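You operate a simulated robot arm through the tools that you are given. There is no shell and no other tool.

Carry out the task below with a simulated robot arm. There is one attempt and no reset: what you move stays moved.

## Task
Take the nozzle and mixer off the silver head block, rinse both clean and open the clamp.
Fine: rinse them in the rinse tub; the mixer goes into the free socket in the row of mixers, the nozzle into the free nozzle socket; the block, its plugs and the other pieces stay.
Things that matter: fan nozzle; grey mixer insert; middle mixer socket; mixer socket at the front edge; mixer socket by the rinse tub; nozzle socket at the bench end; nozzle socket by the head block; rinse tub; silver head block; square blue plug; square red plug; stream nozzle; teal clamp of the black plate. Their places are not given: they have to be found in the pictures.

The check looks at the end state, three seconds after you hand in, the way a careful person would. Anything else that was tipped, shoved, dropped, spilled or broken makes it a failure.

## Robot
A 7-joint arm with a three-finger gripper, fixed in place. Base frame: the origin is at the foot of the arm, x ahead of it, y to its left, z up; the work surface is at about z = 90. Readings come in cm, degrees, newtons and seconds.
Its first joint turns from -166.0 to 166.0 degrees. Payload 2.69 kg.
The TCP is the grasp point between the finger pads, 3 cm short of the fingertips. In the tool frame z runs along the fingers and y along their closing line. Largest opening 12.8 cm; the body of the gripper starts 11.7 cm behind the TCP.
Orientation is told as [roll, pitch, yaw] about the base's x, y, z axes, in that order, counted from this pose: with the fingers straight down and closing along the base's y, the tool's x points along the base's -x, its y along +y and its z along -z.

## Interface
- The arm moves only by the tool jog_arm. Its argument "increments" is a list of rows, each a list of 6 numbers: the shift along the base's x, y, z in cm, then the turn, a rotation vector about the base's x, y, z in degrees. In form: [[dx, dy, dz, ax, ay, az], ...]. A call has 1 to 20 rows; each row shifts and turns the commanded pose from where the row before left it. "hand" is the opening in per cent of the stroke, from 0 (shut) to 100 (fully open), set as the call begins (left out, the last holds). A row lasts 0.2 s, in which the tool goes at most 5 cm and 8.6 degrees; a call with a longer step from one row to the next is refused whole, and so is a gripper value outside its range. A pose out of reach is approached as far as the arm can. The call stops where the force on the tool passes 90 N (or 10 N more than at its start, if that is more) or the arm is blocked; 0.2 s more then pass. The fingers move at their own pace and stop on an object; they squeeze with about 26 N. The grip force told is the motor's: it shows also when the fingers shut on nothing. Time passes only in rows, and 0.2 s behind the last, so rows that do not move let the fingers close. It gives the time, the measured TCP pose, the force on the tool (base axes), the opening and the grip force at its end, in the units of the frame above (readings bear some noise), with the torque about the TCP (base axes, N m) and any sound that the robot's microphone picked up.
- Cameras (640 x 400 px; columns grow to the right, rows downward): "scene" is fixed at [4.96, -49.95, 162.96]; the picture's right is [0.68, -0.74, 0.00], its down [-0.33, -0.30, -0.90] and it looks along [0.66, 0.61, -0.45] (base axes); focal length 366 px, centre (320, 200). "wrist" rides on the gripper at [5.8, 5.4, -13.1] in the tool frame; the picture's right is [-0.68, 0.74, 0.00], its down [-0.62, -0.57, -0.55] and it looks along [-0.40, -0.37, 0.84] (tool axes); focal length 234 px, centre (320, 200).
- get_image(camera): a new picture of that camera. No time passes.
- move_column(by): slides the trunk up (or, below 0, down) by that many cm; the arm rides with it, the base frame stays. It gives what a move gives, with no picture.
- locate(camera, pixels): there is no depth. For up to 12 entries [column, row, z] of the newest picture of that camera ("zoom" is the newest enlarged one), the place [x, y] in the base frame at which the ray of that pixel passes the height z, good to about 0.2 cm. No time passes.
- zoom(camera, box): a new picture of the part [left, top, right, bottom] of that camera's present view, enlarged. No time passes.
- job_done(): hands the job in; it is judged then, once.

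Open the gripper and draw the arm clear of the work before you hand the job in, unless the task says otherwise.

The tools are called as name(argument=value, ...) on one line, values as JSON. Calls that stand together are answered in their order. jog_arm: Moves the arm, as the interface text tells. Its arguments: {"type":"object","properties":{"increments":{"type":"array"},"hand":{"type":"number"}},"required":["increments"]} The other tools are called the same way: move_column (by) slides the trunk up or down; get_image (camera) takes a picture; locate (camera, pixels) gives the place at which the rays of pixels pass given heights; zoom (camera, box) takes an enlarged picture of a part of a camera's view; job_done () hands the job in.

At the start:

```text
t: 0.0
tool_pos: [61.49, 33.04, 120.21]
orientation: [0.0, 0.0, 0.0]
contact_force: [0.0, 0.0, 1.0]
moment: [0.05, 0.01, 0.0]
grip_width: 12.8
finger_force: 0.1
trunk travel left (down, up): [-15.0, 20.0]
```

scene: 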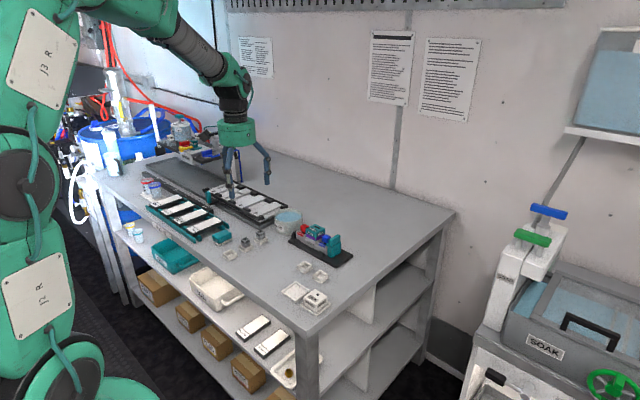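
wrist: 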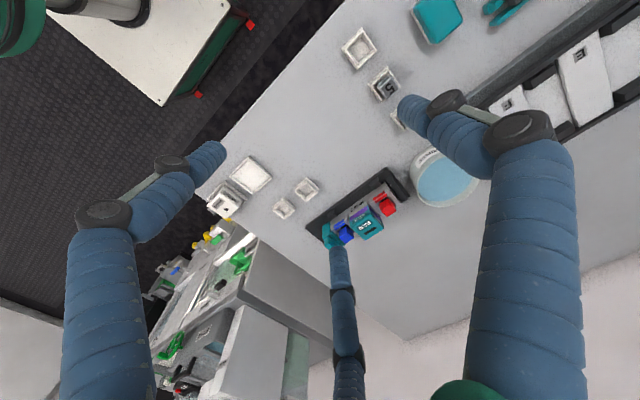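

The scene shows the bench with the head block around (318,238), the tub around (288,222), and sockets near (245,240) and (310,270). I zoom in on both areas.

zoom(camera="scene", box=[260, 195, 370, 264])

zoom(camera="scene", box=[270, 250, 350, 320])

zoom(camera="scene", box=[200, 215, 290, 271])

zoom(camera="wrist", box=[190, 130, 490, 318])

```text
5.80 times, centred on (315, 230) of scene
```

zoom: 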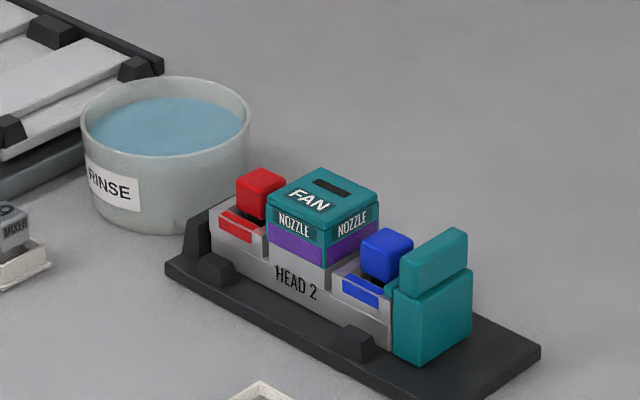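

```text
5.71 times, centred on (310, 285) of scene
```

zoom: 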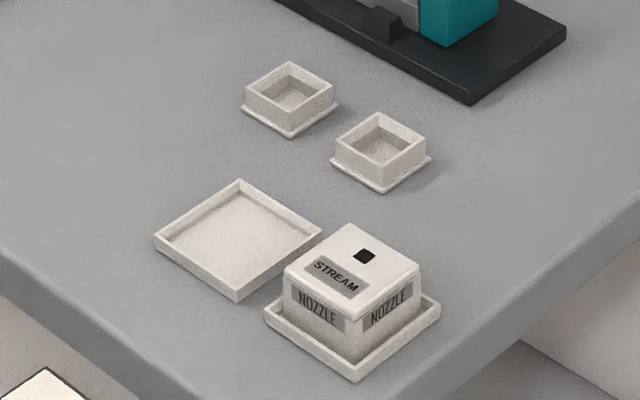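

```text
7.11 times, centred on (245, 243) of scene
```

zoom: 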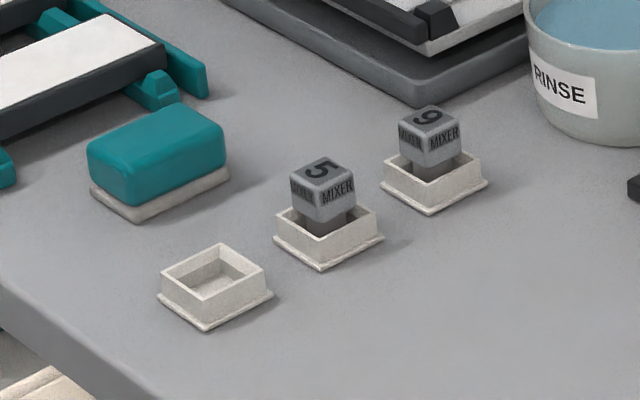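

```text
2.13 times, centred on (340, 224) of wrist
```

zoom: 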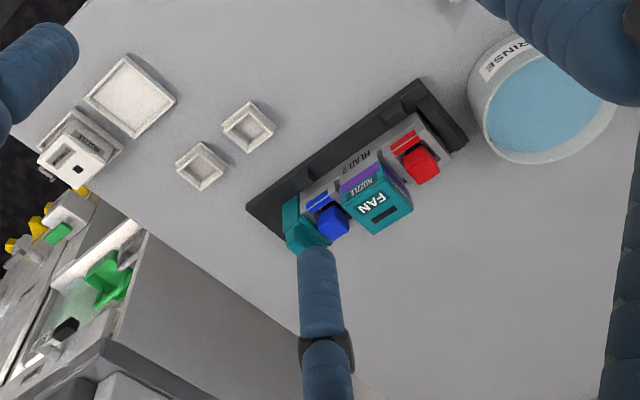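

The head block carries the FAN nozzle over a purple layer, with a teal clamp at the plate's right end. The free mixer socket is at the front edge at scene (230,253), and the free nozzle tray is at (294,291). I locate these in the scene picture.

get_image(camera="scene")

locate(camera="scene", pixels=[[230, 253, 91.5], [245, 241, 91.5], [261, 233, 91.5], [295, 291, 90.5], [316, 302, 90.5], [288, 217, 96], [316, 230, 97], [337, 241, 96], [305, 228, 97], [326, 238, 96], [306, 267, 91.5], [320, 276, 91.5]])

zoom(camera="scene", box=[285, 215, 355, 259])

```text
taken
```

scene: 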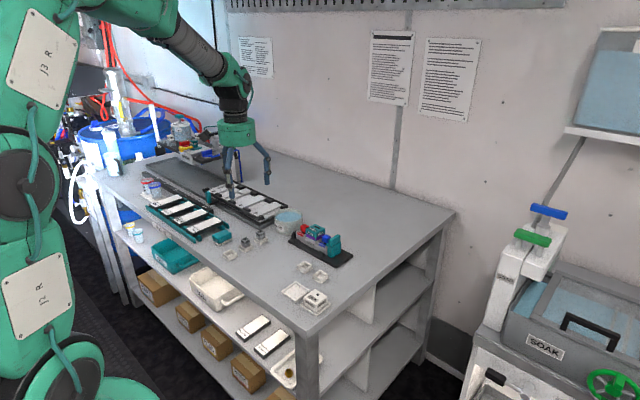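

```text
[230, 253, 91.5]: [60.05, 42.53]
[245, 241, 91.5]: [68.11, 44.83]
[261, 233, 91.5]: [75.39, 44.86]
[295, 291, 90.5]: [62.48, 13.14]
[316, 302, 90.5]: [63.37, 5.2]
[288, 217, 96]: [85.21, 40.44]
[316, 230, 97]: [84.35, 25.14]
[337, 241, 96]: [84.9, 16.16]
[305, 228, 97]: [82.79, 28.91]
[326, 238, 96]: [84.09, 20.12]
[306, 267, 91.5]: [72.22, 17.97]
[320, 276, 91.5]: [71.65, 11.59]
```

```text
9.09 times, centred on (320, 237) of scene
```

zoom: 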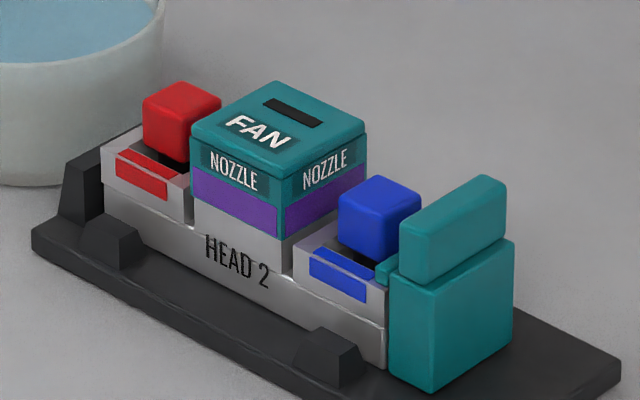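

To understand the gripper's fingers and the clamp better, I zoom in on the gripper in the scene view near (245,155).

zoom(camera="scene", box=[180, 80, 310, 210])

zoom(camera="wrist", box=[290, 160, 410, 260])

```text
3.08 times, centred on (245, 145) of scene
```

zoom: 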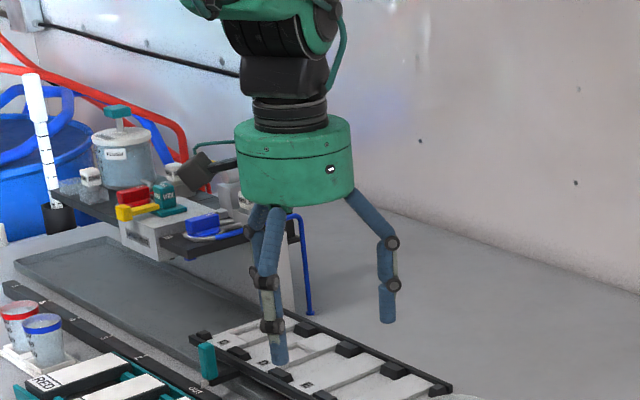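

```text
4.00 times, centred on (350, 210) of wrist
```

zoom: 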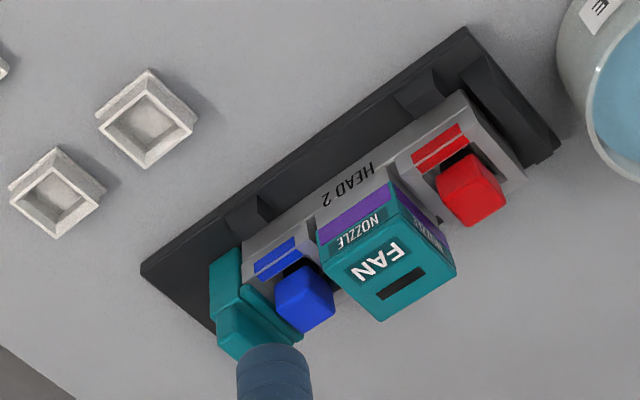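

The drawn gripper seems to have one finger on the +y side and two on the −y side. I shut it partly in free air to see how they move.

jog_arm(increments=[[0, 0, 0, 0, 0, 0], [0, 0, 0, 0, 0, 0], [0, 0, 0, 0, 0, 0], [0, 0, 0, 0, 0, 0]], hand=30)

get_image(camera="wrist")

zoom(camera="scene", box=[180, 80, 310, 210])

```text
t: 1.0
tool_pos: [61.45, 32.98, 120.09]
orientation: [-0.1, 0.0, 0.0]
contact_force: [0.5, 0.0, -0.5]
moment: [-0.01, 0.04, -0.02]
grip_width: 3.85
finger_force: 0.0
trunk travel left (down, up): [-15.0, 20.0]
```

```text
taken
```

wrist: 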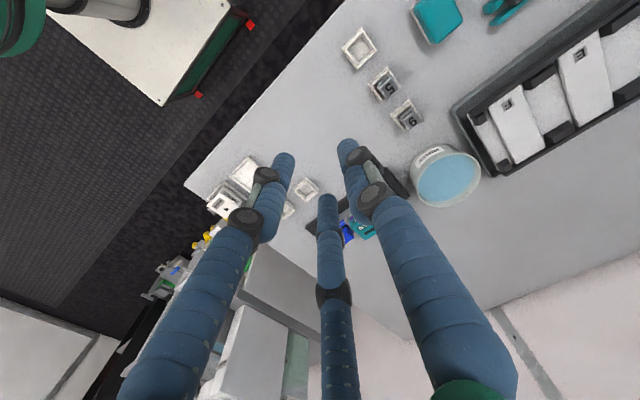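

```text
3.08 times, centred on (245, 145) of scene
```

zoom: 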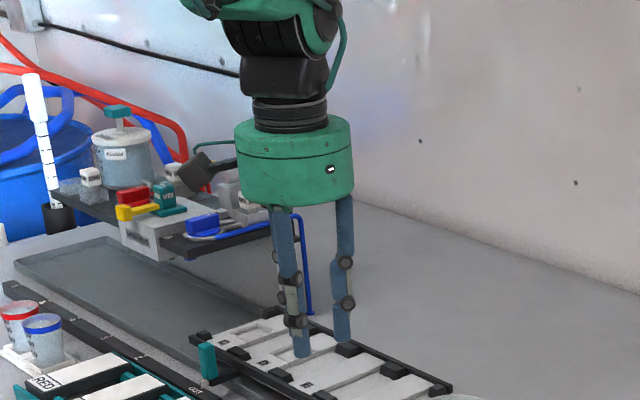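

The drawn fingers move radially, three of them at 120°, with the thumb at +y, so I'll keep clearance for all three. I open fully and move over to look closer at the head block from the wrist camera.

jog_arm(increments=[[4, -1, -2, 0, 0, 0], [4, -1, -2, 0, 0, 0], [4, -1, -2, 0, 0, 0], [4, -1, -2, 0, 0, 0], [0, 0, 0, 0, 0, 0]], hand=100)

get_image(camera="wrist")

zoom(camera="wrist", box=[200, 110, 440, 260])

```text
t: 2.2
tool_pos: [77.87, 28.82, 112.03]
orientation: [0.0, 0.2, 0.0]
contact_force: [0.3, 0.4, -0.3]
moment: [0.03, 0.08, -0.03]
grip_width: 12.79
finger_force: 0.0
trunk travel left (down, up): [-15.0, 20.0]
```

```text
taken
```

wrist: 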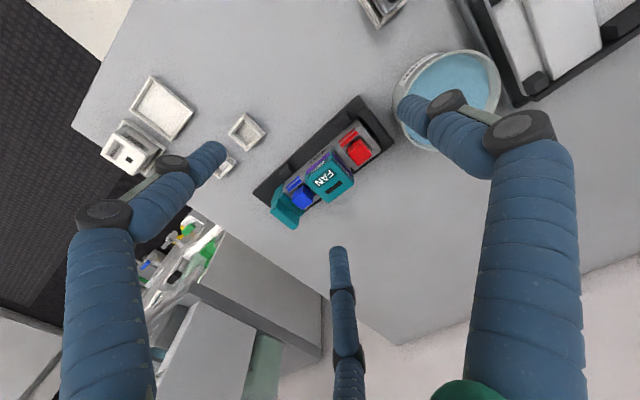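

```text
2.67 times, centred on (320, 185) of wrist
```

zoom: 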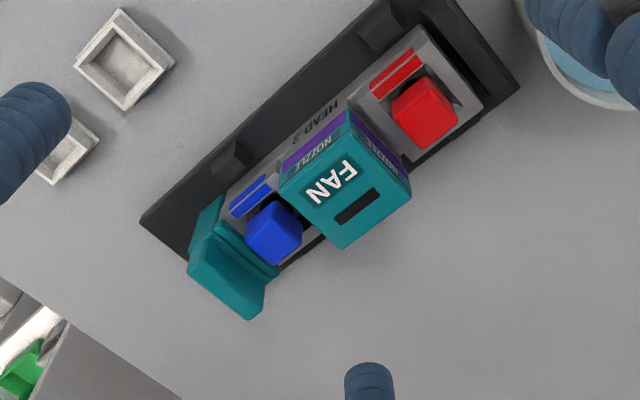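

The block and clamp are now at wrist (270–390, 120–225). I zoom in on the clamp near (290,205), and in the scene view too.

zoom(camera="wrist", box=[255, 165, 335, 235])

zoom(camera="scene", box=[315, 225, 355, 260])

zoom(camera="wrist", box=[300, 130, 400, 220])

```text
5.71 times, centred on (295, 200) of wrist
```

zoom: 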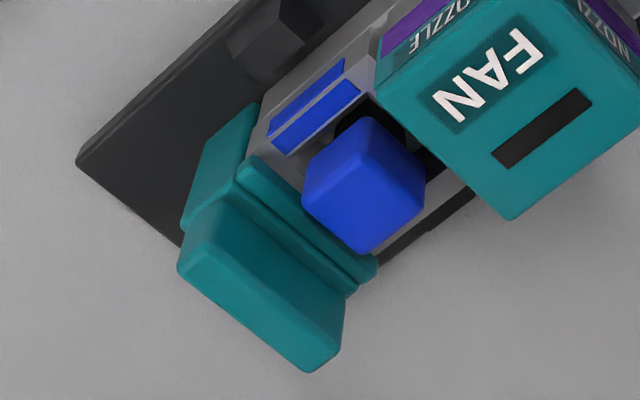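

```text
11.43 times, centred on (335, 242) of scene
```

zoom: 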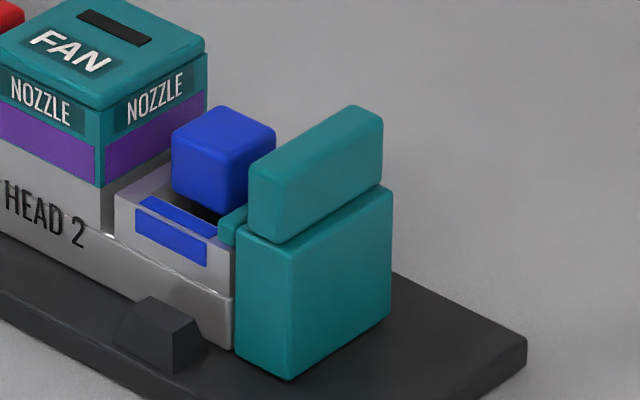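

```text
4.44 times, centred on (350, 175) of wrist
```

zoom: 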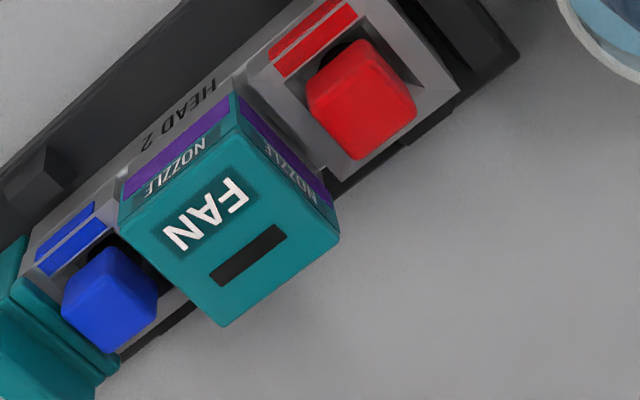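

The clamp body has a lip over the block's end and free plate behind it on the −y side, so it likely slides along −y. I work out the nozzle's height by locating the top corners in the wrist zoom at several candidate heights.

locate(camera="zoom", pixels=[[120, 212, 98], [236, 140, 98], [340, 232, 98], [225, 326, 98], [120, 212, 100], [236, 140, 100], [340, 232, 100], [225, 326, 100], [120, 212, 102], [236, 140, 102], [340, 232, 102], [225, 326, 102]])

zoom(camera="scene", box=[285, 215, 355, 259])

locate(camera="zoom", pixels=[[192, 130, 98], [285, 170, 98], [366, 130, 98], [275, 82, 98], [192, 130, 100], [285, 170, 100], [366, 130, 100], [275, 82, 100], [192, 130, 102], [285, 170, 102], [366, 130, 102], [275, 82, 102]])

```text
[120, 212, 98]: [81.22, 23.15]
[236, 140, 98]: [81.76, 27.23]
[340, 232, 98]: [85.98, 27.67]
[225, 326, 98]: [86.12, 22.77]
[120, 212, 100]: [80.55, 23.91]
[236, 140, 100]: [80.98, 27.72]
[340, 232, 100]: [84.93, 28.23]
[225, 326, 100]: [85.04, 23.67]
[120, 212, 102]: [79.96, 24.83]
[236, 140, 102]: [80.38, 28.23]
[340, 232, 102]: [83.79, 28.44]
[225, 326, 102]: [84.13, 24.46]
```

```text
9.09 times, centred on (320, 237) of scene
```

zoom: 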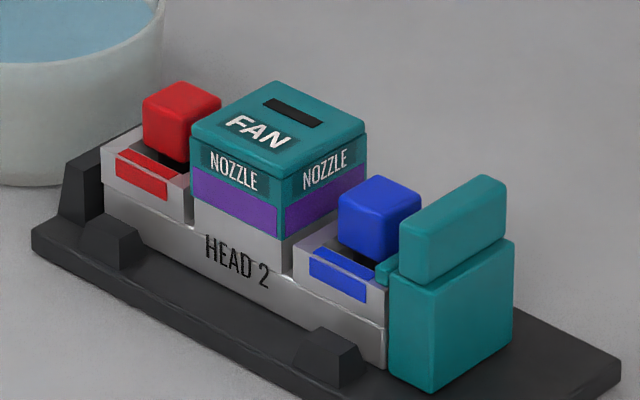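

```text
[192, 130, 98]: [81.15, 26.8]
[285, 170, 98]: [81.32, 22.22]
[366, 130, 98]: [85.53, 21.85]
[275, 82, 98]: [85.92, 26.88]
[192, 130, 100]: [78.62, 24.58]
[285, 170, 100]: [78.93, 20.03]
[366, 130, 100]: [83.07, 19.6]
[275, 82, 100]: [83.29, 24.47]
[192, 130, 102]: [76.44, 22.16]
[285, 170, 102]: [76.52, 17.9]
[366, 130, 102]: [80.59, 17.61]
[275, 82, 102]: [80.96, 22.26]
```

Matching both views puts the nozzle top at z≈97.5, centred at (84.0, 25.0), about 4.7 cm square and axis-aligned. Next I get the plug, clamp and tub heights, plus the bench front edge around (270,300).

locate(camera="zoom", pixels=[[340, 192, 96], [378, 175, 96], [420, 192, 96], [383, 212, 96], [143, 98, 96], [183, 82, 96], [221, 97, 96], [188, 115, 96], [400, 220, 97], [483, 175, 97], [506, 188, 97], [430, 235, 97]])

zoom(camera="scene", box=[200, 230, 340, 340])

zoom(camera="wrist", box=[255, 140, 335, 230])

locate(camera="zoom", pixels=[[320, 200, 96]])

```text
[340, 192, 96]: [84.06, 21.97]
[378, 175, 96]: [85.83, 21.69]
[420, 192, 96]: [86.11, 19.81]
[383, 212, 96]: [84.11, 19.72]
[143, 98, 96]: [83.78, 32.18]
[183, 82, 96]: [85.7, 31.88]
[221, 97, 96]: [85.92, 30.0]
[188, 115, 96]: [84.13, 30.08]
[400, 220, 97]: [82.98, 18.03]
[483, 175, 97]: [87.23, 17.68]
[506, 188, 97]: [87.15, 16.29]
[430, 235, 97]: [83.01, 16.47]
```

```text
3.64 times, centred on (270, 285) of scene
```

zoom: 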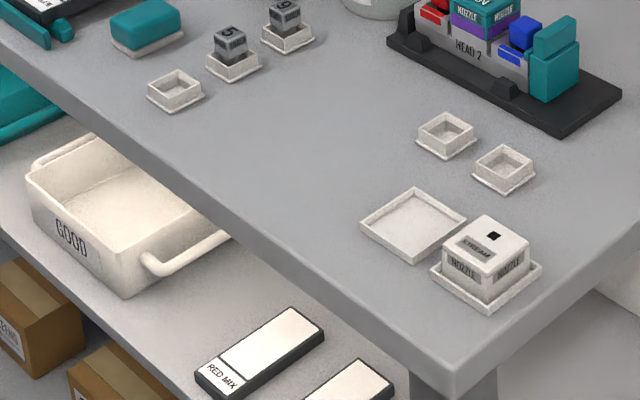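

```text
4.44 times, centred on (295, 185) of wrist
```

zoom: 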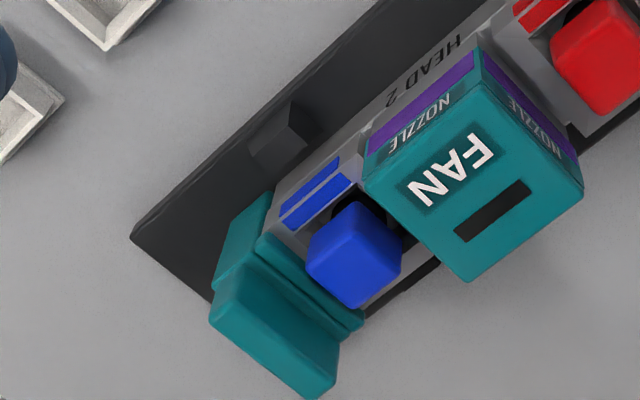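

```text
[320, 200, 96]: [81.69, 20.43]
```

Plug tops come out near z≈96.7, at (84.1, 20.0) and (84.1, 30.2), and the clamp handle spans about y 15.4–17 with its top near 97.9. To learn whether the two side fingers physically exist, I'll do a light touch at the free front edge, so I locate that edge first.

locate(camera="scene", pixels=[[245.3, 288.6, 90], [230, 277, 90], [262, 301, 90], [304, 330, 90]])

zoom(camera="scene", box=[220, 260, 300, 310])

```text
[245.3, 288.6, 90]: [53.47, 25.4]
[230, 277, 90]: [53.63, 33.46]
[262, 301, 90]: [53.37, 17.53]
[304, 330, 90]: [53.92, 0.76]
```

```text
8.00 times, centred on (260, 285) of scene
```

zoom: 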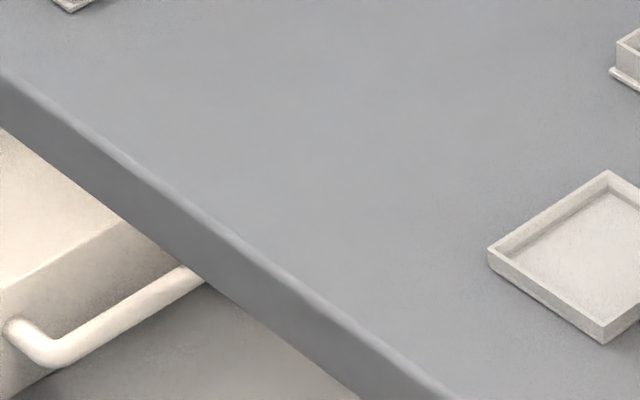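

The front edge is at x≈54. I move so only the drawn +x side finger would be over the bench, with TCP x=51 at y≈27, then descend in stages.

jog_arm(increments=[[-4, 0, 0, 0, 0, 0], [-4.5, 0, 0, 0, 0, 0], [-4.5, 0, 0, 0, 0, 0], [-4.5, -0.5, -1, 0, 0, 0], [-4.5, -0.5, -2, 0, 0, 0], [-4.8, -0.8, -2, 0, 0, 0], [0, 0, -3, 0, 0, 0], [0, 0, -3, 0, 0, 0], [0, 0, -3, 0, 0, 0], [0, 0, 0, 0, 0, 0]])

get_image(camera="wrist")

zoom(camera="scene", box=[180, 180, 340, 320])

```text
refused: row 6 steps farther than a row can; nothing moved
```

```text
taken
```

wrist: 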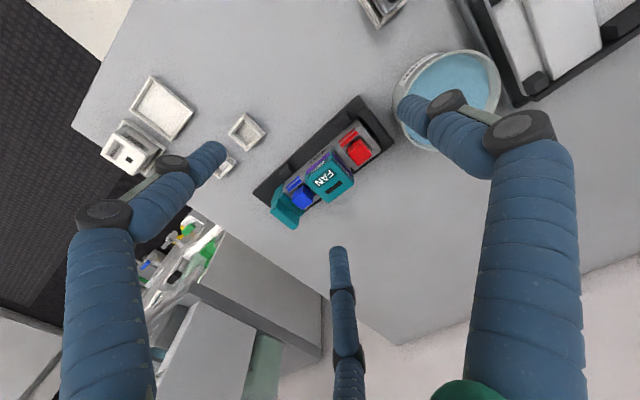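

```text
2.86 times, centred on (260, 250) of scene
```

zoom: 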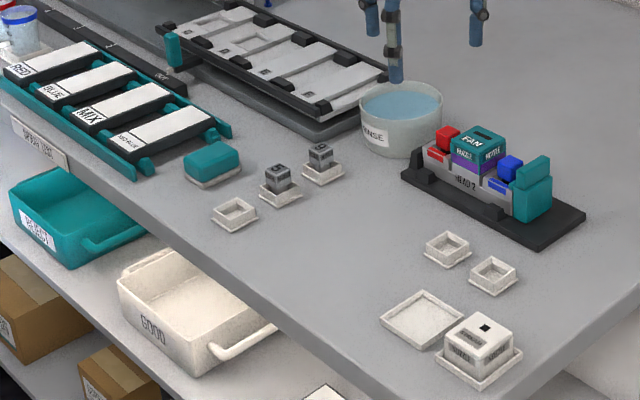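

The move was refused because row 6 was longer than 5 cm. I repeat it with smaller steps.

jog_arm(increments=[[-4, 0, 0, 0, 0, 0], [-4, 0, 0, 0, 0, 0], [-4, 0, 0, 0, 0, 0], [-4, -0.5, -1, 0, 0, 0], [-4, -0.5, -2, 0, 0, 0], [-4, -0.8, -2, 0, 0, 0], [-2.8, 0, -3, 0, 0, 0], [0, 0, -3, 0, 0, 0], [0, 0, -3, 0, 0, 0], [0, 0, 0, 0, 0, 0]])

get_image(camera="wrist")

zoom(camera="scene", box=[180, 180, 340, 320])

```text
t: 4.4
tool_pos: [50.73, 27.07, 98.07]
orientation: [0.0, 0.0, 0.0]
contact_force: [0.1, 0.5, 0.8]
moment: [0.0, 0.01, -0.02]
grip_width: 12.8
finger_force: 0.1
trunk travel left (down, up): [-15.0, 20.0]
```

```text
taken
```

wrist: 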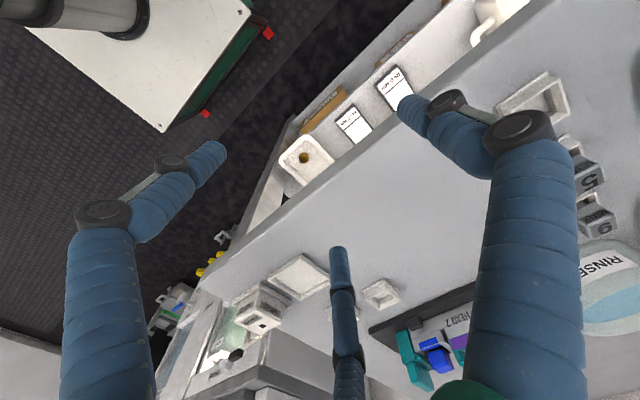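

```text
2.86 times, centred on (260, 250) of scene
```

zoom: 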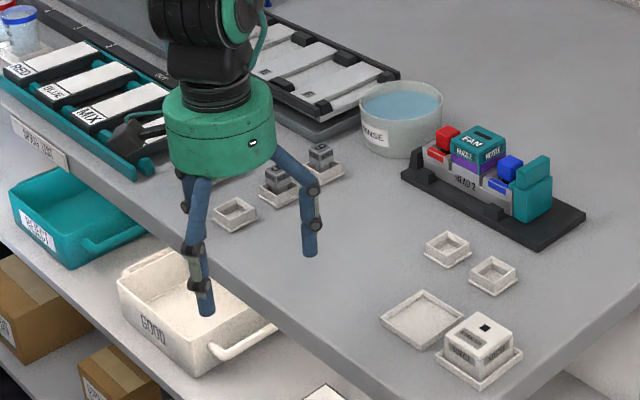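

The drawn +x finger hangs over the bench at zoom (310,250) with free surface below it. I descend to TCP z≈92.6 slowly, watching the force.

jog_arm(increments=[[0, 0, -1.5, 0, 0, 0], [0, 0, -1.5, 0, 0, 0], [0, 0, -1, 0, 0, 0], [0, 0, -0.5, 0, 0, 0], [0, 0, -0.4, 0, 0, 0], [0, 0, -0.3, 0, 0, 0], [0, 0, -0.3, 0, 0, 0], [0, 0, 0, 0, 0, 0]])

zoom(camera="scene", box=[210, 210, 310, 290])

```text
t: 6.2
tool_pos: [50.81, 27.14, 92.77]
orientation: [0.0, 0.0, 0.0]
contact_force: [-0.6, -0.8, -0.7]
moment: [0.01, 0.0, -0.01]
grip_width: 12.82
finger_force: 0.1
trunk travel left (down, up): [-15.0, 20.0]
```

```text
5.00 times, centred on (260, 250) of scene
```

zoom: 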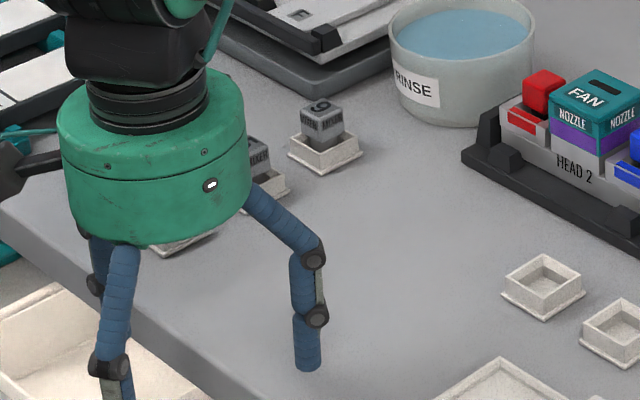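

There is no contact yet at z=92.77, where the tips should be at 89.8. I go 0.8 cm further to be sure.

jog_arm(increments=[[0, 0, -0.3, 0, 0, 0], [0, 0, -0.3, 0, 0, 0], [0, 0, -0.2, 0, 0, 0], [0, 0, 0, 0, 0, 0]])

zoom(camera="scene", box=[240, 250, 300, 290])

```text
t: 7.2
tool_pos: [50.57, 27.05, 91.94]
orientation: [0.0, -0.1, 0.0]
contact_force: [0.4, 0.2, 0.5]
moment: [0.02, 0.02, -0.03]
grip_width: 12.82
finger_force: 0.0
trunk travel left (down, up): [-15.0, 20.0]
```

```text
10.00 times, centred on (270, 270) of scene
```

zoom: 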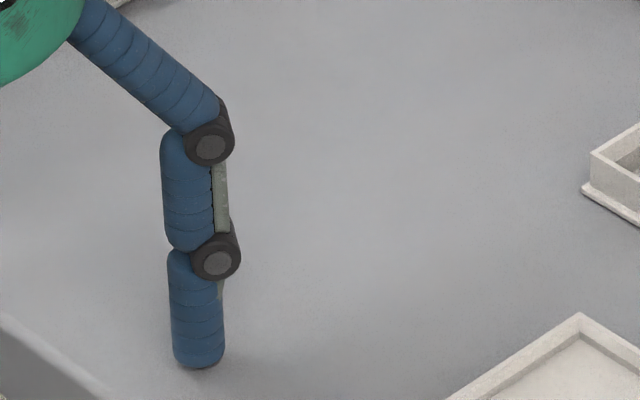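

Still no contact at z=91.94. I check whether the drawn tip at scene (258,286) actually reaches the bench surface.

locate(camera="scene", pixels=[[257.8, 286.2, 89], [257.8, 286.2, 90], [257.8, 286.2, 91], [257.8, 286.2, 92]])

```text
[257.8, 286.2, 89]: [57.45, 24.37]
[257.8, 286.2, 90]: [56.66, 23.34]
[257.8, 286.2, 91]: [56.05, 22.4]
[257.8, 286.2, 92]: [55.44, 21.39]
```

The drawn tip is at about table level, so one more 0.8 cm descent should settle it.

jog_arm(increments=[[0, 0, -0.2, 0, 0, 0], [0, 0, -0.2, 0, 0, 0], [0, 0, -0.2, 0, 0, 0], [0, 0, -0.2, 0, 0, 0], [0, 0, 0, 0, 0, 0]])

zoom(camera="scene", box=[240, 250, 300, 290])

```text
t: 8.4
tool_pos: [50.62, 27.16, 91.54]
orientation: [0.2, -0.3, 0.0]
contact_force: [-0.5, -25.2, 59.3]
moment: [-2.73, -3.94, -1.81]
grip_width: 12.88
finger_force: 0.2
trunk travel left (down, up): [-15.0, 20.0]
```

```text
10.00 times, centred on (270, 270) of scene
```

zoom: 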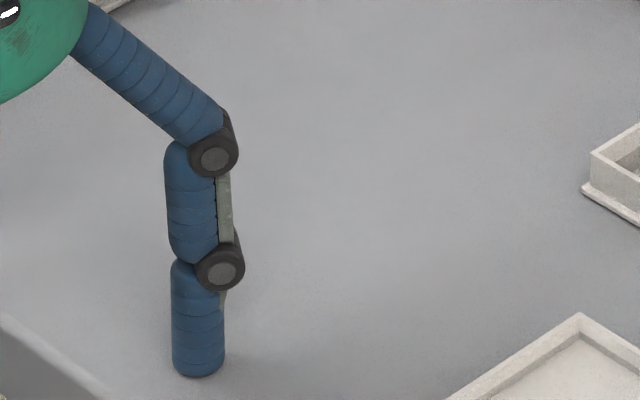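

The contact moment places the touch at about (+6.7, −3.6) from the TCP, so the side fingers are real and this is a three-finger radial gripper. I retract and use the earlier gripper pictures to see how far the tips extend when open and when partly shut.

jog_arm(increments=[[0, 0, 2, 0, 0, 0], [0, 0, 4, 0, 0, 0], [0, 0, 4, 0, 0, 0], [0, 0, 4, 0, 0, 0], [0, 0, 0, 0, 0, 0]])

locate(camera="scene", pixels=[[266.8, 184.6, 117], [266.8, 184.6, 118], [266.8, 184.6, 119], [252.5, 191.1, 116], [252.5, 191.1, 117], [252.5, 191.1, 118], [239.2, 196, 116], [239.2, 196, 117], [239.2, 196, 118], [232.3, 198.2, 117], [232.3, 198.2, 118], [232.3, 198.2, 119]])

```text
t: 9.6
tool_pos: [50.73, 27.25, 105.06]
orientation: [0.0, 0.1, 0.1]
contact_force: [-0.1, -0.6, 0.3]
moment: [0.04, -0.06, 0.02]
grip_width: 12.82
finger_force: 0.1
trunk travel left (down, up): [-15.0, 20.0]
```

```text
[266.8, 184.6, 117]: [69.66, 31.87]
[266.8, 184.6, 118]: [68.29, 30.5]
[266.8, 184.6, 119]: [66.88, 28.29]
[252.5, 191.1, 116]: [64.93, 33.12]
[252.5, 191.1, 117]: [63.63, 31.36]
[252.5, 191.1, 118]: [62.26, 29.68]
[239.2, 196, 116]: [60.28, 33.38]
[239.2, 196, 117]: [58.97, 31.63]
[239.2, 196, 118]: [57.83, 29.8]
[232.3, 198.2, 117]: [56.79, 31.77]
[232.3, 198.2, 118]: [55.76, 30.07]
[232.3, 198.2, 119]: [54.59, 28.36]
```

The tips hang about 1.9 cm below the TCP when fully open and about 3.2 cm when mostly shut. For the nozzle I'll use a triangle grip with the thumb on its −x face (yaw +90) and the other two fingers on its far corners, with the TCP at (84.6, 25.0); I move above it while turning.

jog_arm(increments=[[2.8, -0.2, 1, 0, 0, 7.5], [2.8, -0.2, 1, 0, 0, 7.5], [2.8, -0.2, 1, 0, 0, 7.5], [2.8, -0.2, 1, 0, 0, 7.5], [2.8, -0.2, 1, 0, 0, 7.5], [2.8, -0.2, 1, 0, 0, 7.5], [2.8, -0.2, 1, 0, 0, 7.5], [2.8, -0.2, 0, 0, 0, 7.5], [2.8, -0.2, 0, 0, 0, 7.5], [2.8, -0.2, 0, 0, 0, 7.5], [2.8, -0.15, 0, 0, 0, 7.5], [3.0, 0, 0, 0, 0, 7.5], [0, 0, 0, 0, 0, 0]], hand=75)

get_image(camera="wrist")

get_image(camera="scene")

```text
t: 12.4
tool_pos: [84.58, 25.12, 112.23]
orientation: [0.0, 0.0, 90.1]
contact_force: [-0.4, 0.4, -0.8]
moment: [0.0, 0.03, 0.01]
grip_width: 9.57
finger_force: 0.0
trunk travel left (down, up): [-15.0, 20.0]
```

```text
taken
```

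wrist: 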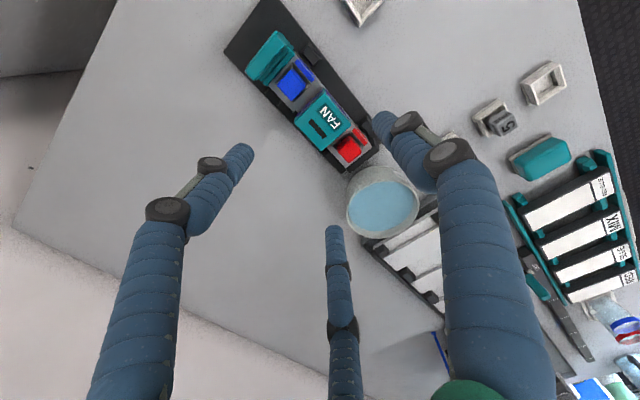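

```text
taken
```

scene: 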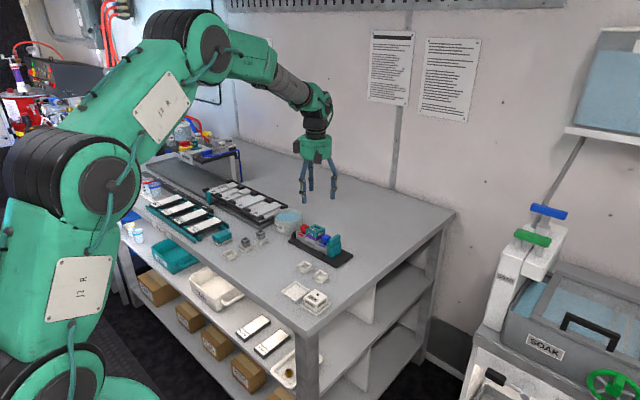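

The block is visible at wrist (320,118) from this side and the tub at (383,203). I zoom in to refine positions with this second viewpoint.

zoom(camera="wrist", box=[225, 10, 385, 180])

zoom(camera="wrist", box=[300, 110, 460, 260])

zoom(camera="scene", box=[260, 160, 370, 264])

```text
2.35 times, centred on (305, 95) of wrist
```

zoom: 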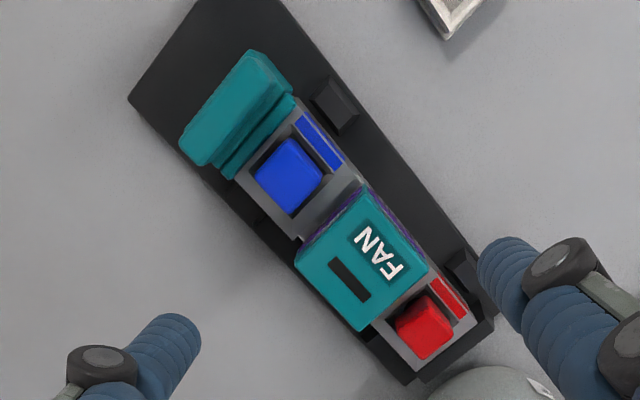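

```text
2.67 times, centred on (380, 185) of wrist
```

zoom: 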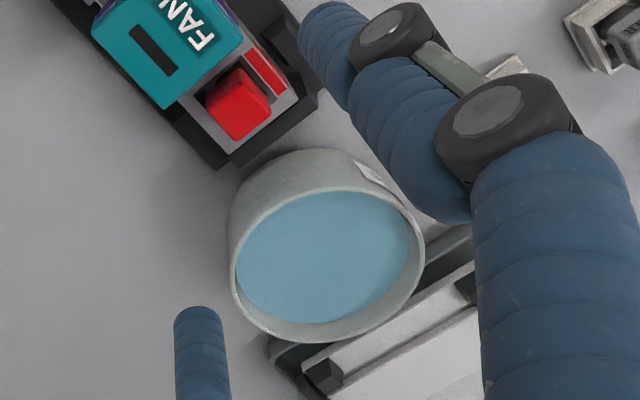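

```text
3.85 times, centred on (315, 212) of scene
```

zoom: 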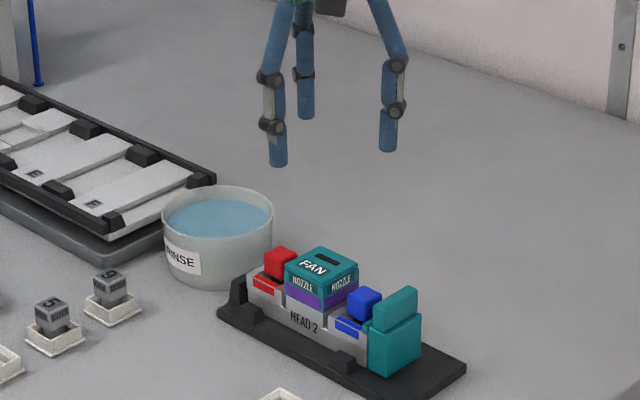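

The view from this side is clear, so I locate the nozzle corners at z=97.5, plug centres at 96.7, and handle corners at 97.9 from this picture.

locate(camera="wrist", pixels=[[324.1, 90.7, 97.5], [351, 122.7, 97.5], [322.9, 150.3, 97.5], [294.8, 121.4, 97.5], [291.8, 84.8, 96.7], [349.7, 149, 96.7], [275.2, 32, 97.9], [291.4, 46, 97.9], [260.3, 79.3, 97.9], [245.4, 70.3, 97.9]])

locate(camera="scene", pixels=[[316.9, 226.8, 97.5], [327, 238.2, 96.7], [305, 227.5, 96.7], [275.3, 215.5, 96], [303.7, 215.5, 96], [289, 208.6, 96], [289.6, 223.5, 96], [285.5, 233, 90]])

```text
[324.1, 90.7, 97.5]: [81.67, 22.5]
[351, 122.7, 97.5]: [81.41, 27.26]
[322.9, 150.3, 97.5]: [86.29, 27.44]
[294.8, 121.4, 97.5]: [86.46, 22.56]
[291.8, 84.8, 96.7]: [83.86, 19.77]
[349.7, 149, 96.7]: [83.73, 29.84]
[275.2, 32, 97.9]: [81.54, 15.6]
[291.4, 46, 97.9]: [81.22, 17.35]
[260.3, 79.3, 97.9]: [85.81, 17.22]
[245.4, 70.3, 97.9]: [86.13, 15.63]
```

```text
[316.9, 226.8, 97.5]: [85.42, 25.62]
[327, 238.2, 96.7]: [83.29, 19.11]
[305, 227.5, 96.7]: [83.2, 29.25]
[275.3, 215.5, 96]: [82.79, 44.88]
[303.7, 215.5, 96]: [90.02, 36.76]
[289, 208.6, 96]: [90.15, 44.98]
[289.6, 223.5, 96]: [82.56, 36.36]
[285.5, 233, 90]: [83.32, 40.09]
```

The nozzle centre is confirmed at (83.96, 24.94) and about 4.8 cm square; the plugs are at x≈83.8. I descend to z≈101 for a check and get the tub's centre.

locate(camera="wrist", pixels=[[347.4, 213.1, 96], [419, 201.9, 96], [389.4, 179.4, 96], [372.5, 237.4, 96], [383, 207.5, 96], [383, 207.5, 95], [383, 207.5, 97]])

jog_arm(increments=[[0, -0.15, -3, 0, 0, 0], [0, 0, -3, 0, 0, 0], [0, 0, -3, 0, 0, 0], [0, 0, -2, 0, 0, 0], [0, 0, 0, 0, 0, 0]], hand=75)

zoom(camera="scene", box=[275, 180, 365, 264])

get_image(camera="wrist")

```text
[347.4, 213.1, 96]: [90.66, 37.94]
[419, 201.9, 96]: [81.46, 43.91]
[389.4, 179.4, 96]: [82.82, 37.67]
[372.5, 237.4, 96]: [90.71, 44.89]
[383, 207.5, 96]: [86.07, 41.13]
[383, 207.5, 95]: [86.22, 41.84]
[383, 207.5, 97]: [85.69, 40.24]
```

```text
t: 13.6
tool_pos: [84.58, 24.92, 101.17]
orientation: [0.0, -0.1, 90.0]
contact_force: [-0.6, 0.5, -0.1]
moment: [0.03, 0.03, -0.01]
grip_width: 9.61
finger_force: 0.0
trunk travel left (down, up): [-15.0, 20.0]
```

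```text
4.76 times, centred on (320, 222) of scene
```

zoom: 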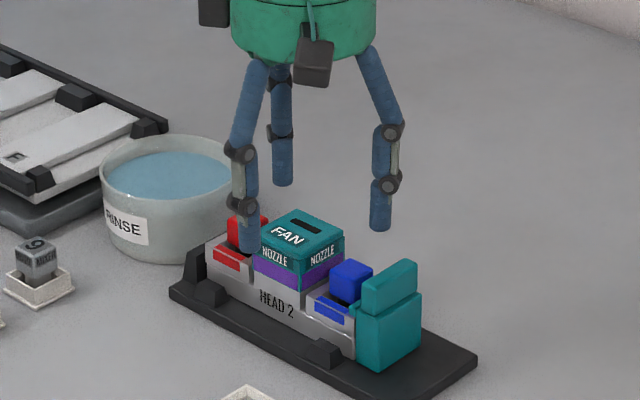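

```text
taken
```

wrist: 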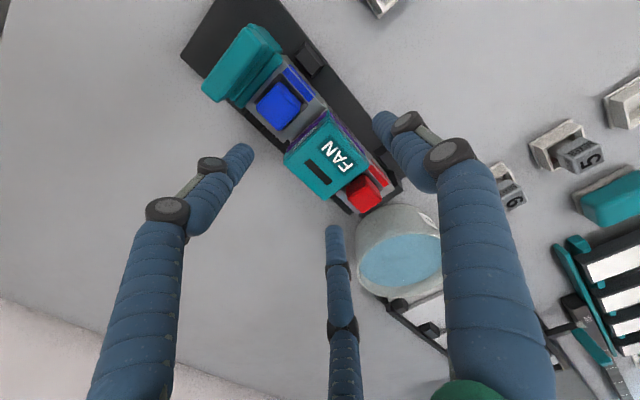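

All is clear, with the nozzle well centred between the fingers. I lower to z≈98.2, still open at 75 %.

jog_arm(increments=[[0, 0, -1, 0, 0, 0], [0, 0, -1, 0, 0, 0], [0, 0, -0.9, 0, 0, 0], [0, 0, 0, 0, 0, 0]])

zoom(camera="scene", box=[285, 200, 355, 255])

zoom(camera="wrist", box=[220, 60, 430, 260])

```text
t: 14.6
tool_pos: [84.41, 24.8, 98.31]
orientation: [0.0, 0.0, 89.9]
contact_force: [0.5, -0.6, -0.2]
moment: [-0.02, 0.0, 0.01]
grip_width: 9.6
finger_force: 0.1
trunk travel left (down, up): [-15.0, 20.0]
```

```text
7.27 times, centred on (320, 228) of scene
```

zoom: 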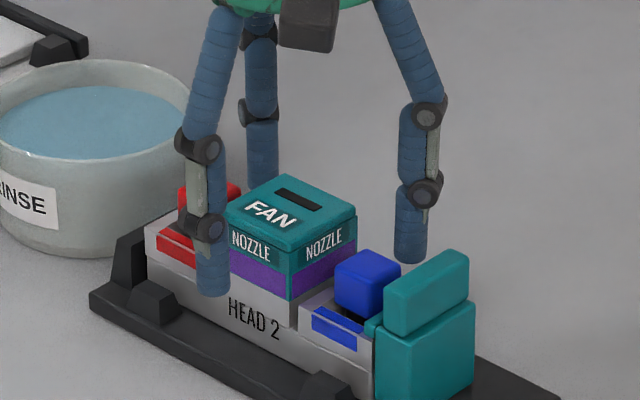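

```text
2.00 times, centred on (325, 160) of wrist
```

zoom: 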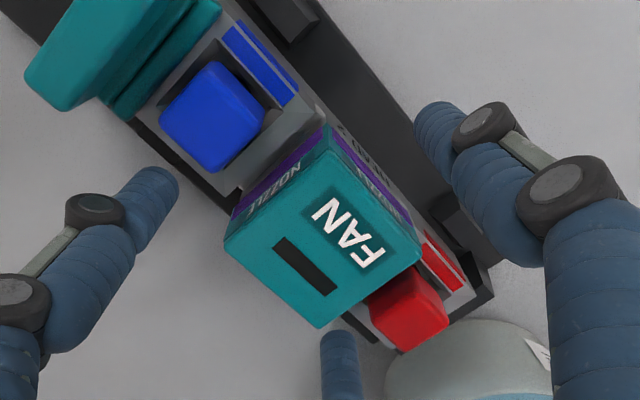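

The three fingers surround the nozzle clear of the plugs. I close to 50 % first, where contact is expected at a width around 5.9 cm (46 %).

jog_arm(increments=[[0, 0, 0, 0, 0, 0], [0, 0, 0, 0, 0, 0], [0, 0, 0, 0, 0, 0]], hand=52)

zoom(camera="wrist", box=[220, 60, 430, 260])

zoom(camera="scene", box=[285, 200, 355, 255])

```text
t: 15.4
tool_pos: [84.53, 24.79, 98.3]
orientation: [-0.1, 0.0, 90.0]
contact_force: [-0.2, 0.2, 0.6]
moment: [-0.02, -0.03, 0.02]
grip_width: 6.65
finger_force: 0.0
trunk travel left (down, up): [-15.0, 20.0]
```

```text
2.00 times, centred on (325, 160) of wrist
```

zoom: 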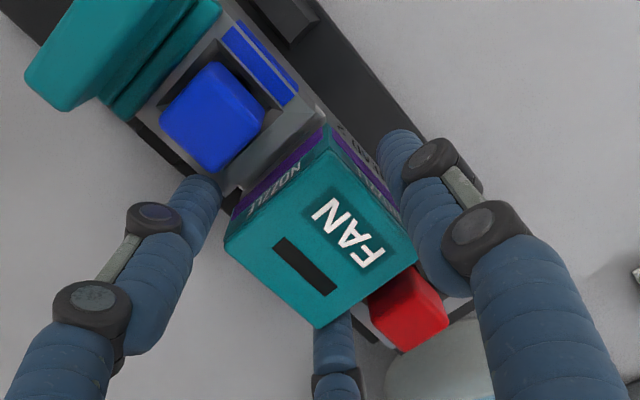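

```text
7.27 times, centred on (320, 228) of scene
```

zoom: 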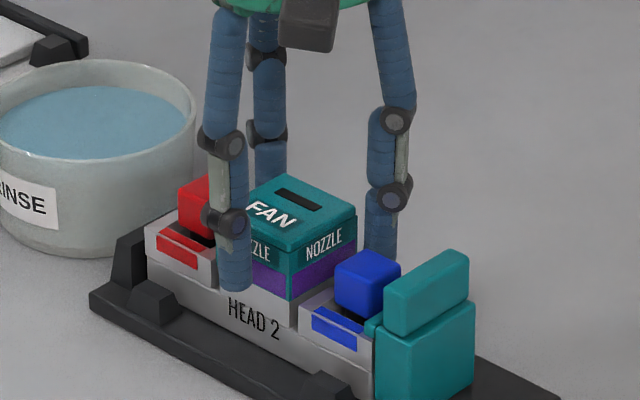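

Fingers are near the faces and corners, clear of the plugs. I nudge y by +0.12 and close fully on the nozzle.

jog_arm(increments=[[0, 0.12, 0, 0, 0, 0], [0, 0, 0, 0, 0, 0], [0, 0, 0, 0, 0, 0], [0, 0, 0, 0, 0, 0]], hand=30)

zoom(camera="wrist", box=[220, 60, 430, 260])

zoom(camera="scene", box=[285, 200, 355, 255])

```text
t: 16.4
tool_pos: [84.37, 24.93, 98.18]
orientation: [0.0, 0.0, 90.0]
contact_force: [-0.2, -0.9, 3.8]
moment: [-0.07, 0.1, 0.07]
grip_width: 5.62
finger_force: 26.0
trunk travel left (down, up): [-15.0, 20.0]
```

```text
2.00 times, centred on (325, 160) of wrist
```

zoom: 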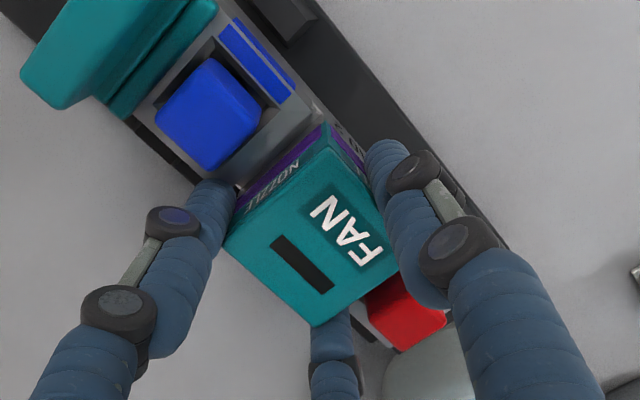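

```text
7.27 times, centred on (320, 228) of scene
```

zoom: 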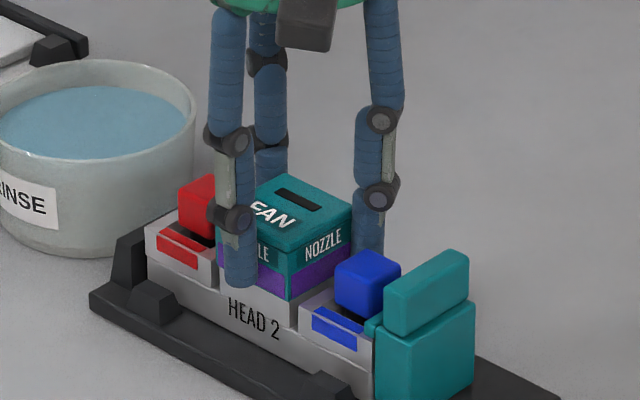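

It is gripped at a width of 5.62 with 26 N, about as predicted. I lift slowly by 1.5 cm and check that the block stays.

jog_arm(increments=[[0, 0, 0.3, 0, 0, 0], [0, 0, 0.4, 0, 0, 0], [0, 0, 0.4, 0, 0, 0], [0, 0, 0.4, 0, 0, 0], [0, 0, 0, 0, 0, 0]])

zoom(camera="scene", box=[285, 200, 355, 255])

```text
t: 17.6
tool_pos: [84.44, 25.0, 99.73]
orientation: [0.0, 0.0, 90.1]
contact_force: [-0.4, -0.6, 0.0]
moment: [0.02, 0.0, 0.02]
grip_width: 5.57
finger_force: 26.1
trunk travel left (down, up): [-15.0, 20.0]
```

```text
7.27 times, centred on (320, 228) of scene
```

zoom: 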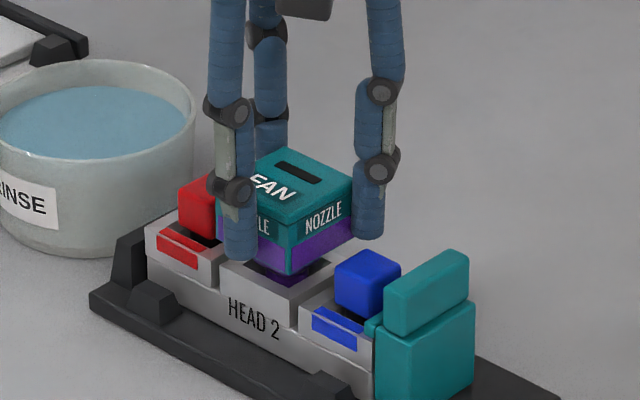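

The nozzle lifts cleanly and the block stays; something purple shows beneath it. I lift to z≈112 and look.

jog_arm(increments=[[0, 0, 1, 0, 0, 0], [0, 0, 2, 0, 0, 0], [0, 0, 3, 0, 0, 0], [0, 0, 3, 0, 0, 0], [0, 0, 3, 0, 0, 0], [0, 0, 0, 0, 0, 0]])

zoom(camera="scene", box=[270, 180, 360, 260])

get_image(camera="wrist")

zoom(camera="scene", box=[295, 215, 345, 250])

```text
t: 19.0
tool_pos: [84.53, 24.93, 111.65]
orientation: [-0.1, 0.1, 90.0]
contact_force: [-0.3, 0.1, -0.1]
moment: [0.03, -0.04, 0.0]
grip_width: 5.59
finger_force: 26.3
trunk travel left (down, up): [-15.0, 20.0]
```

```text
5.00 times, centred on (315, 220) of scene
```

zoom: 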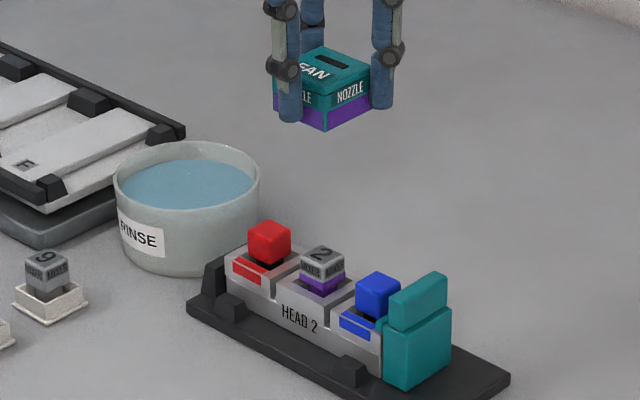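

```text
taken
```

wrist: 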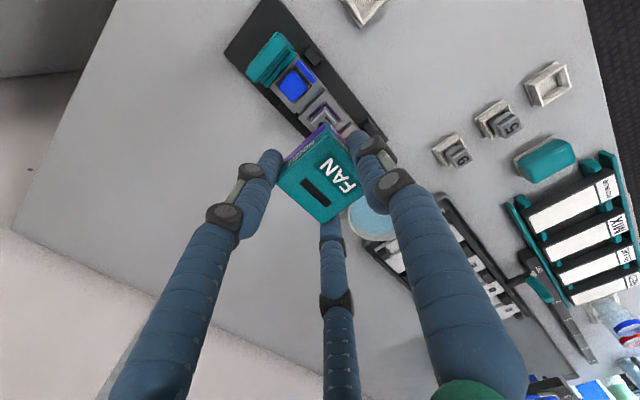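

```text
11.43 times, centred on (320, 232) of scene
```

zoom: 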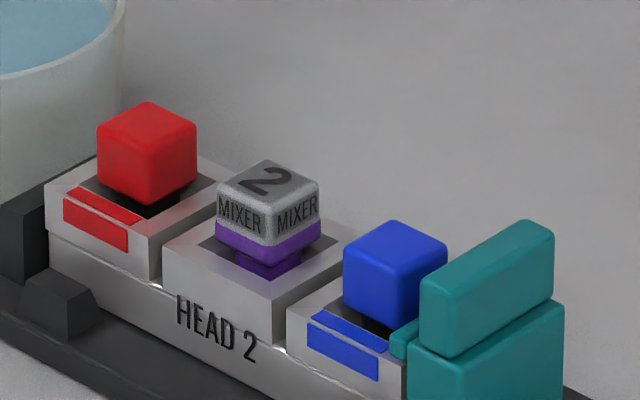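

Mixer "2" is revealed with purple residue, and the nozzle's lower half is purple too, so purple is the dirt. I move the nozzle above the tub centre (86.3, 41.0) at height.

jog_arm(increments=[[0.3, 2.7, 0, 0, 0, 0], [0.3, 2.7, 0, 0, 0, 0], [0.3, 2.7, 0, 0, 0, 0], [0.3, 2.7, 0, 0, 0, 0], [0.3, 2.7, 0, 0, 0, 0], [0.3, 2.55, 0, 0, 0, 0], [0, 0, 0, 0, 0, 0], [0, 0, 0, 0, 0, 0]])

get_image(camera="wrist")

zoom(camera="scene", box=[250, 160, 340, 240])

```text
t: 20.8
tool_pos: [86.25, 40.84, 111.74]
orientation: [0.0, 0.0, 90.0]
contact_force: [0.3, 0.0, -0.4]
moment: [0.02, -0.02, 0.0]
grip_width: 5.61
finger_force: 25.8
trunk travel left (down, up): [-15.0, 20.0]
```

```text
taken
```

wrist: 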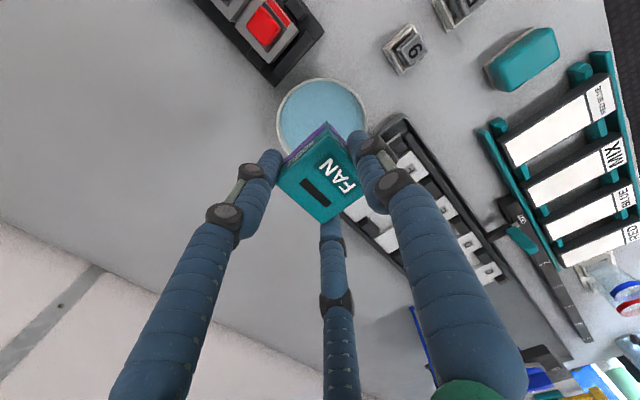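

```text
5.00 times, centred on (295, 200) of scene
```

zoom: 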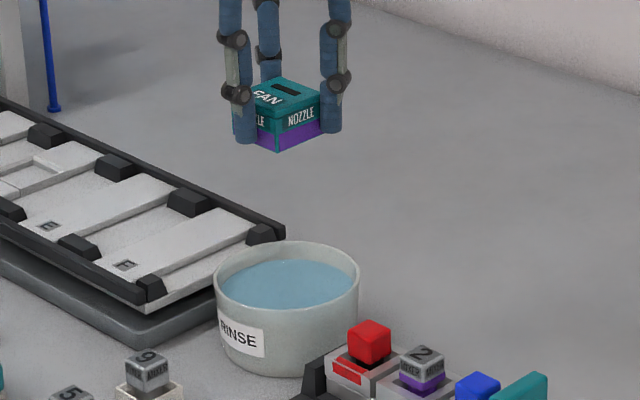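

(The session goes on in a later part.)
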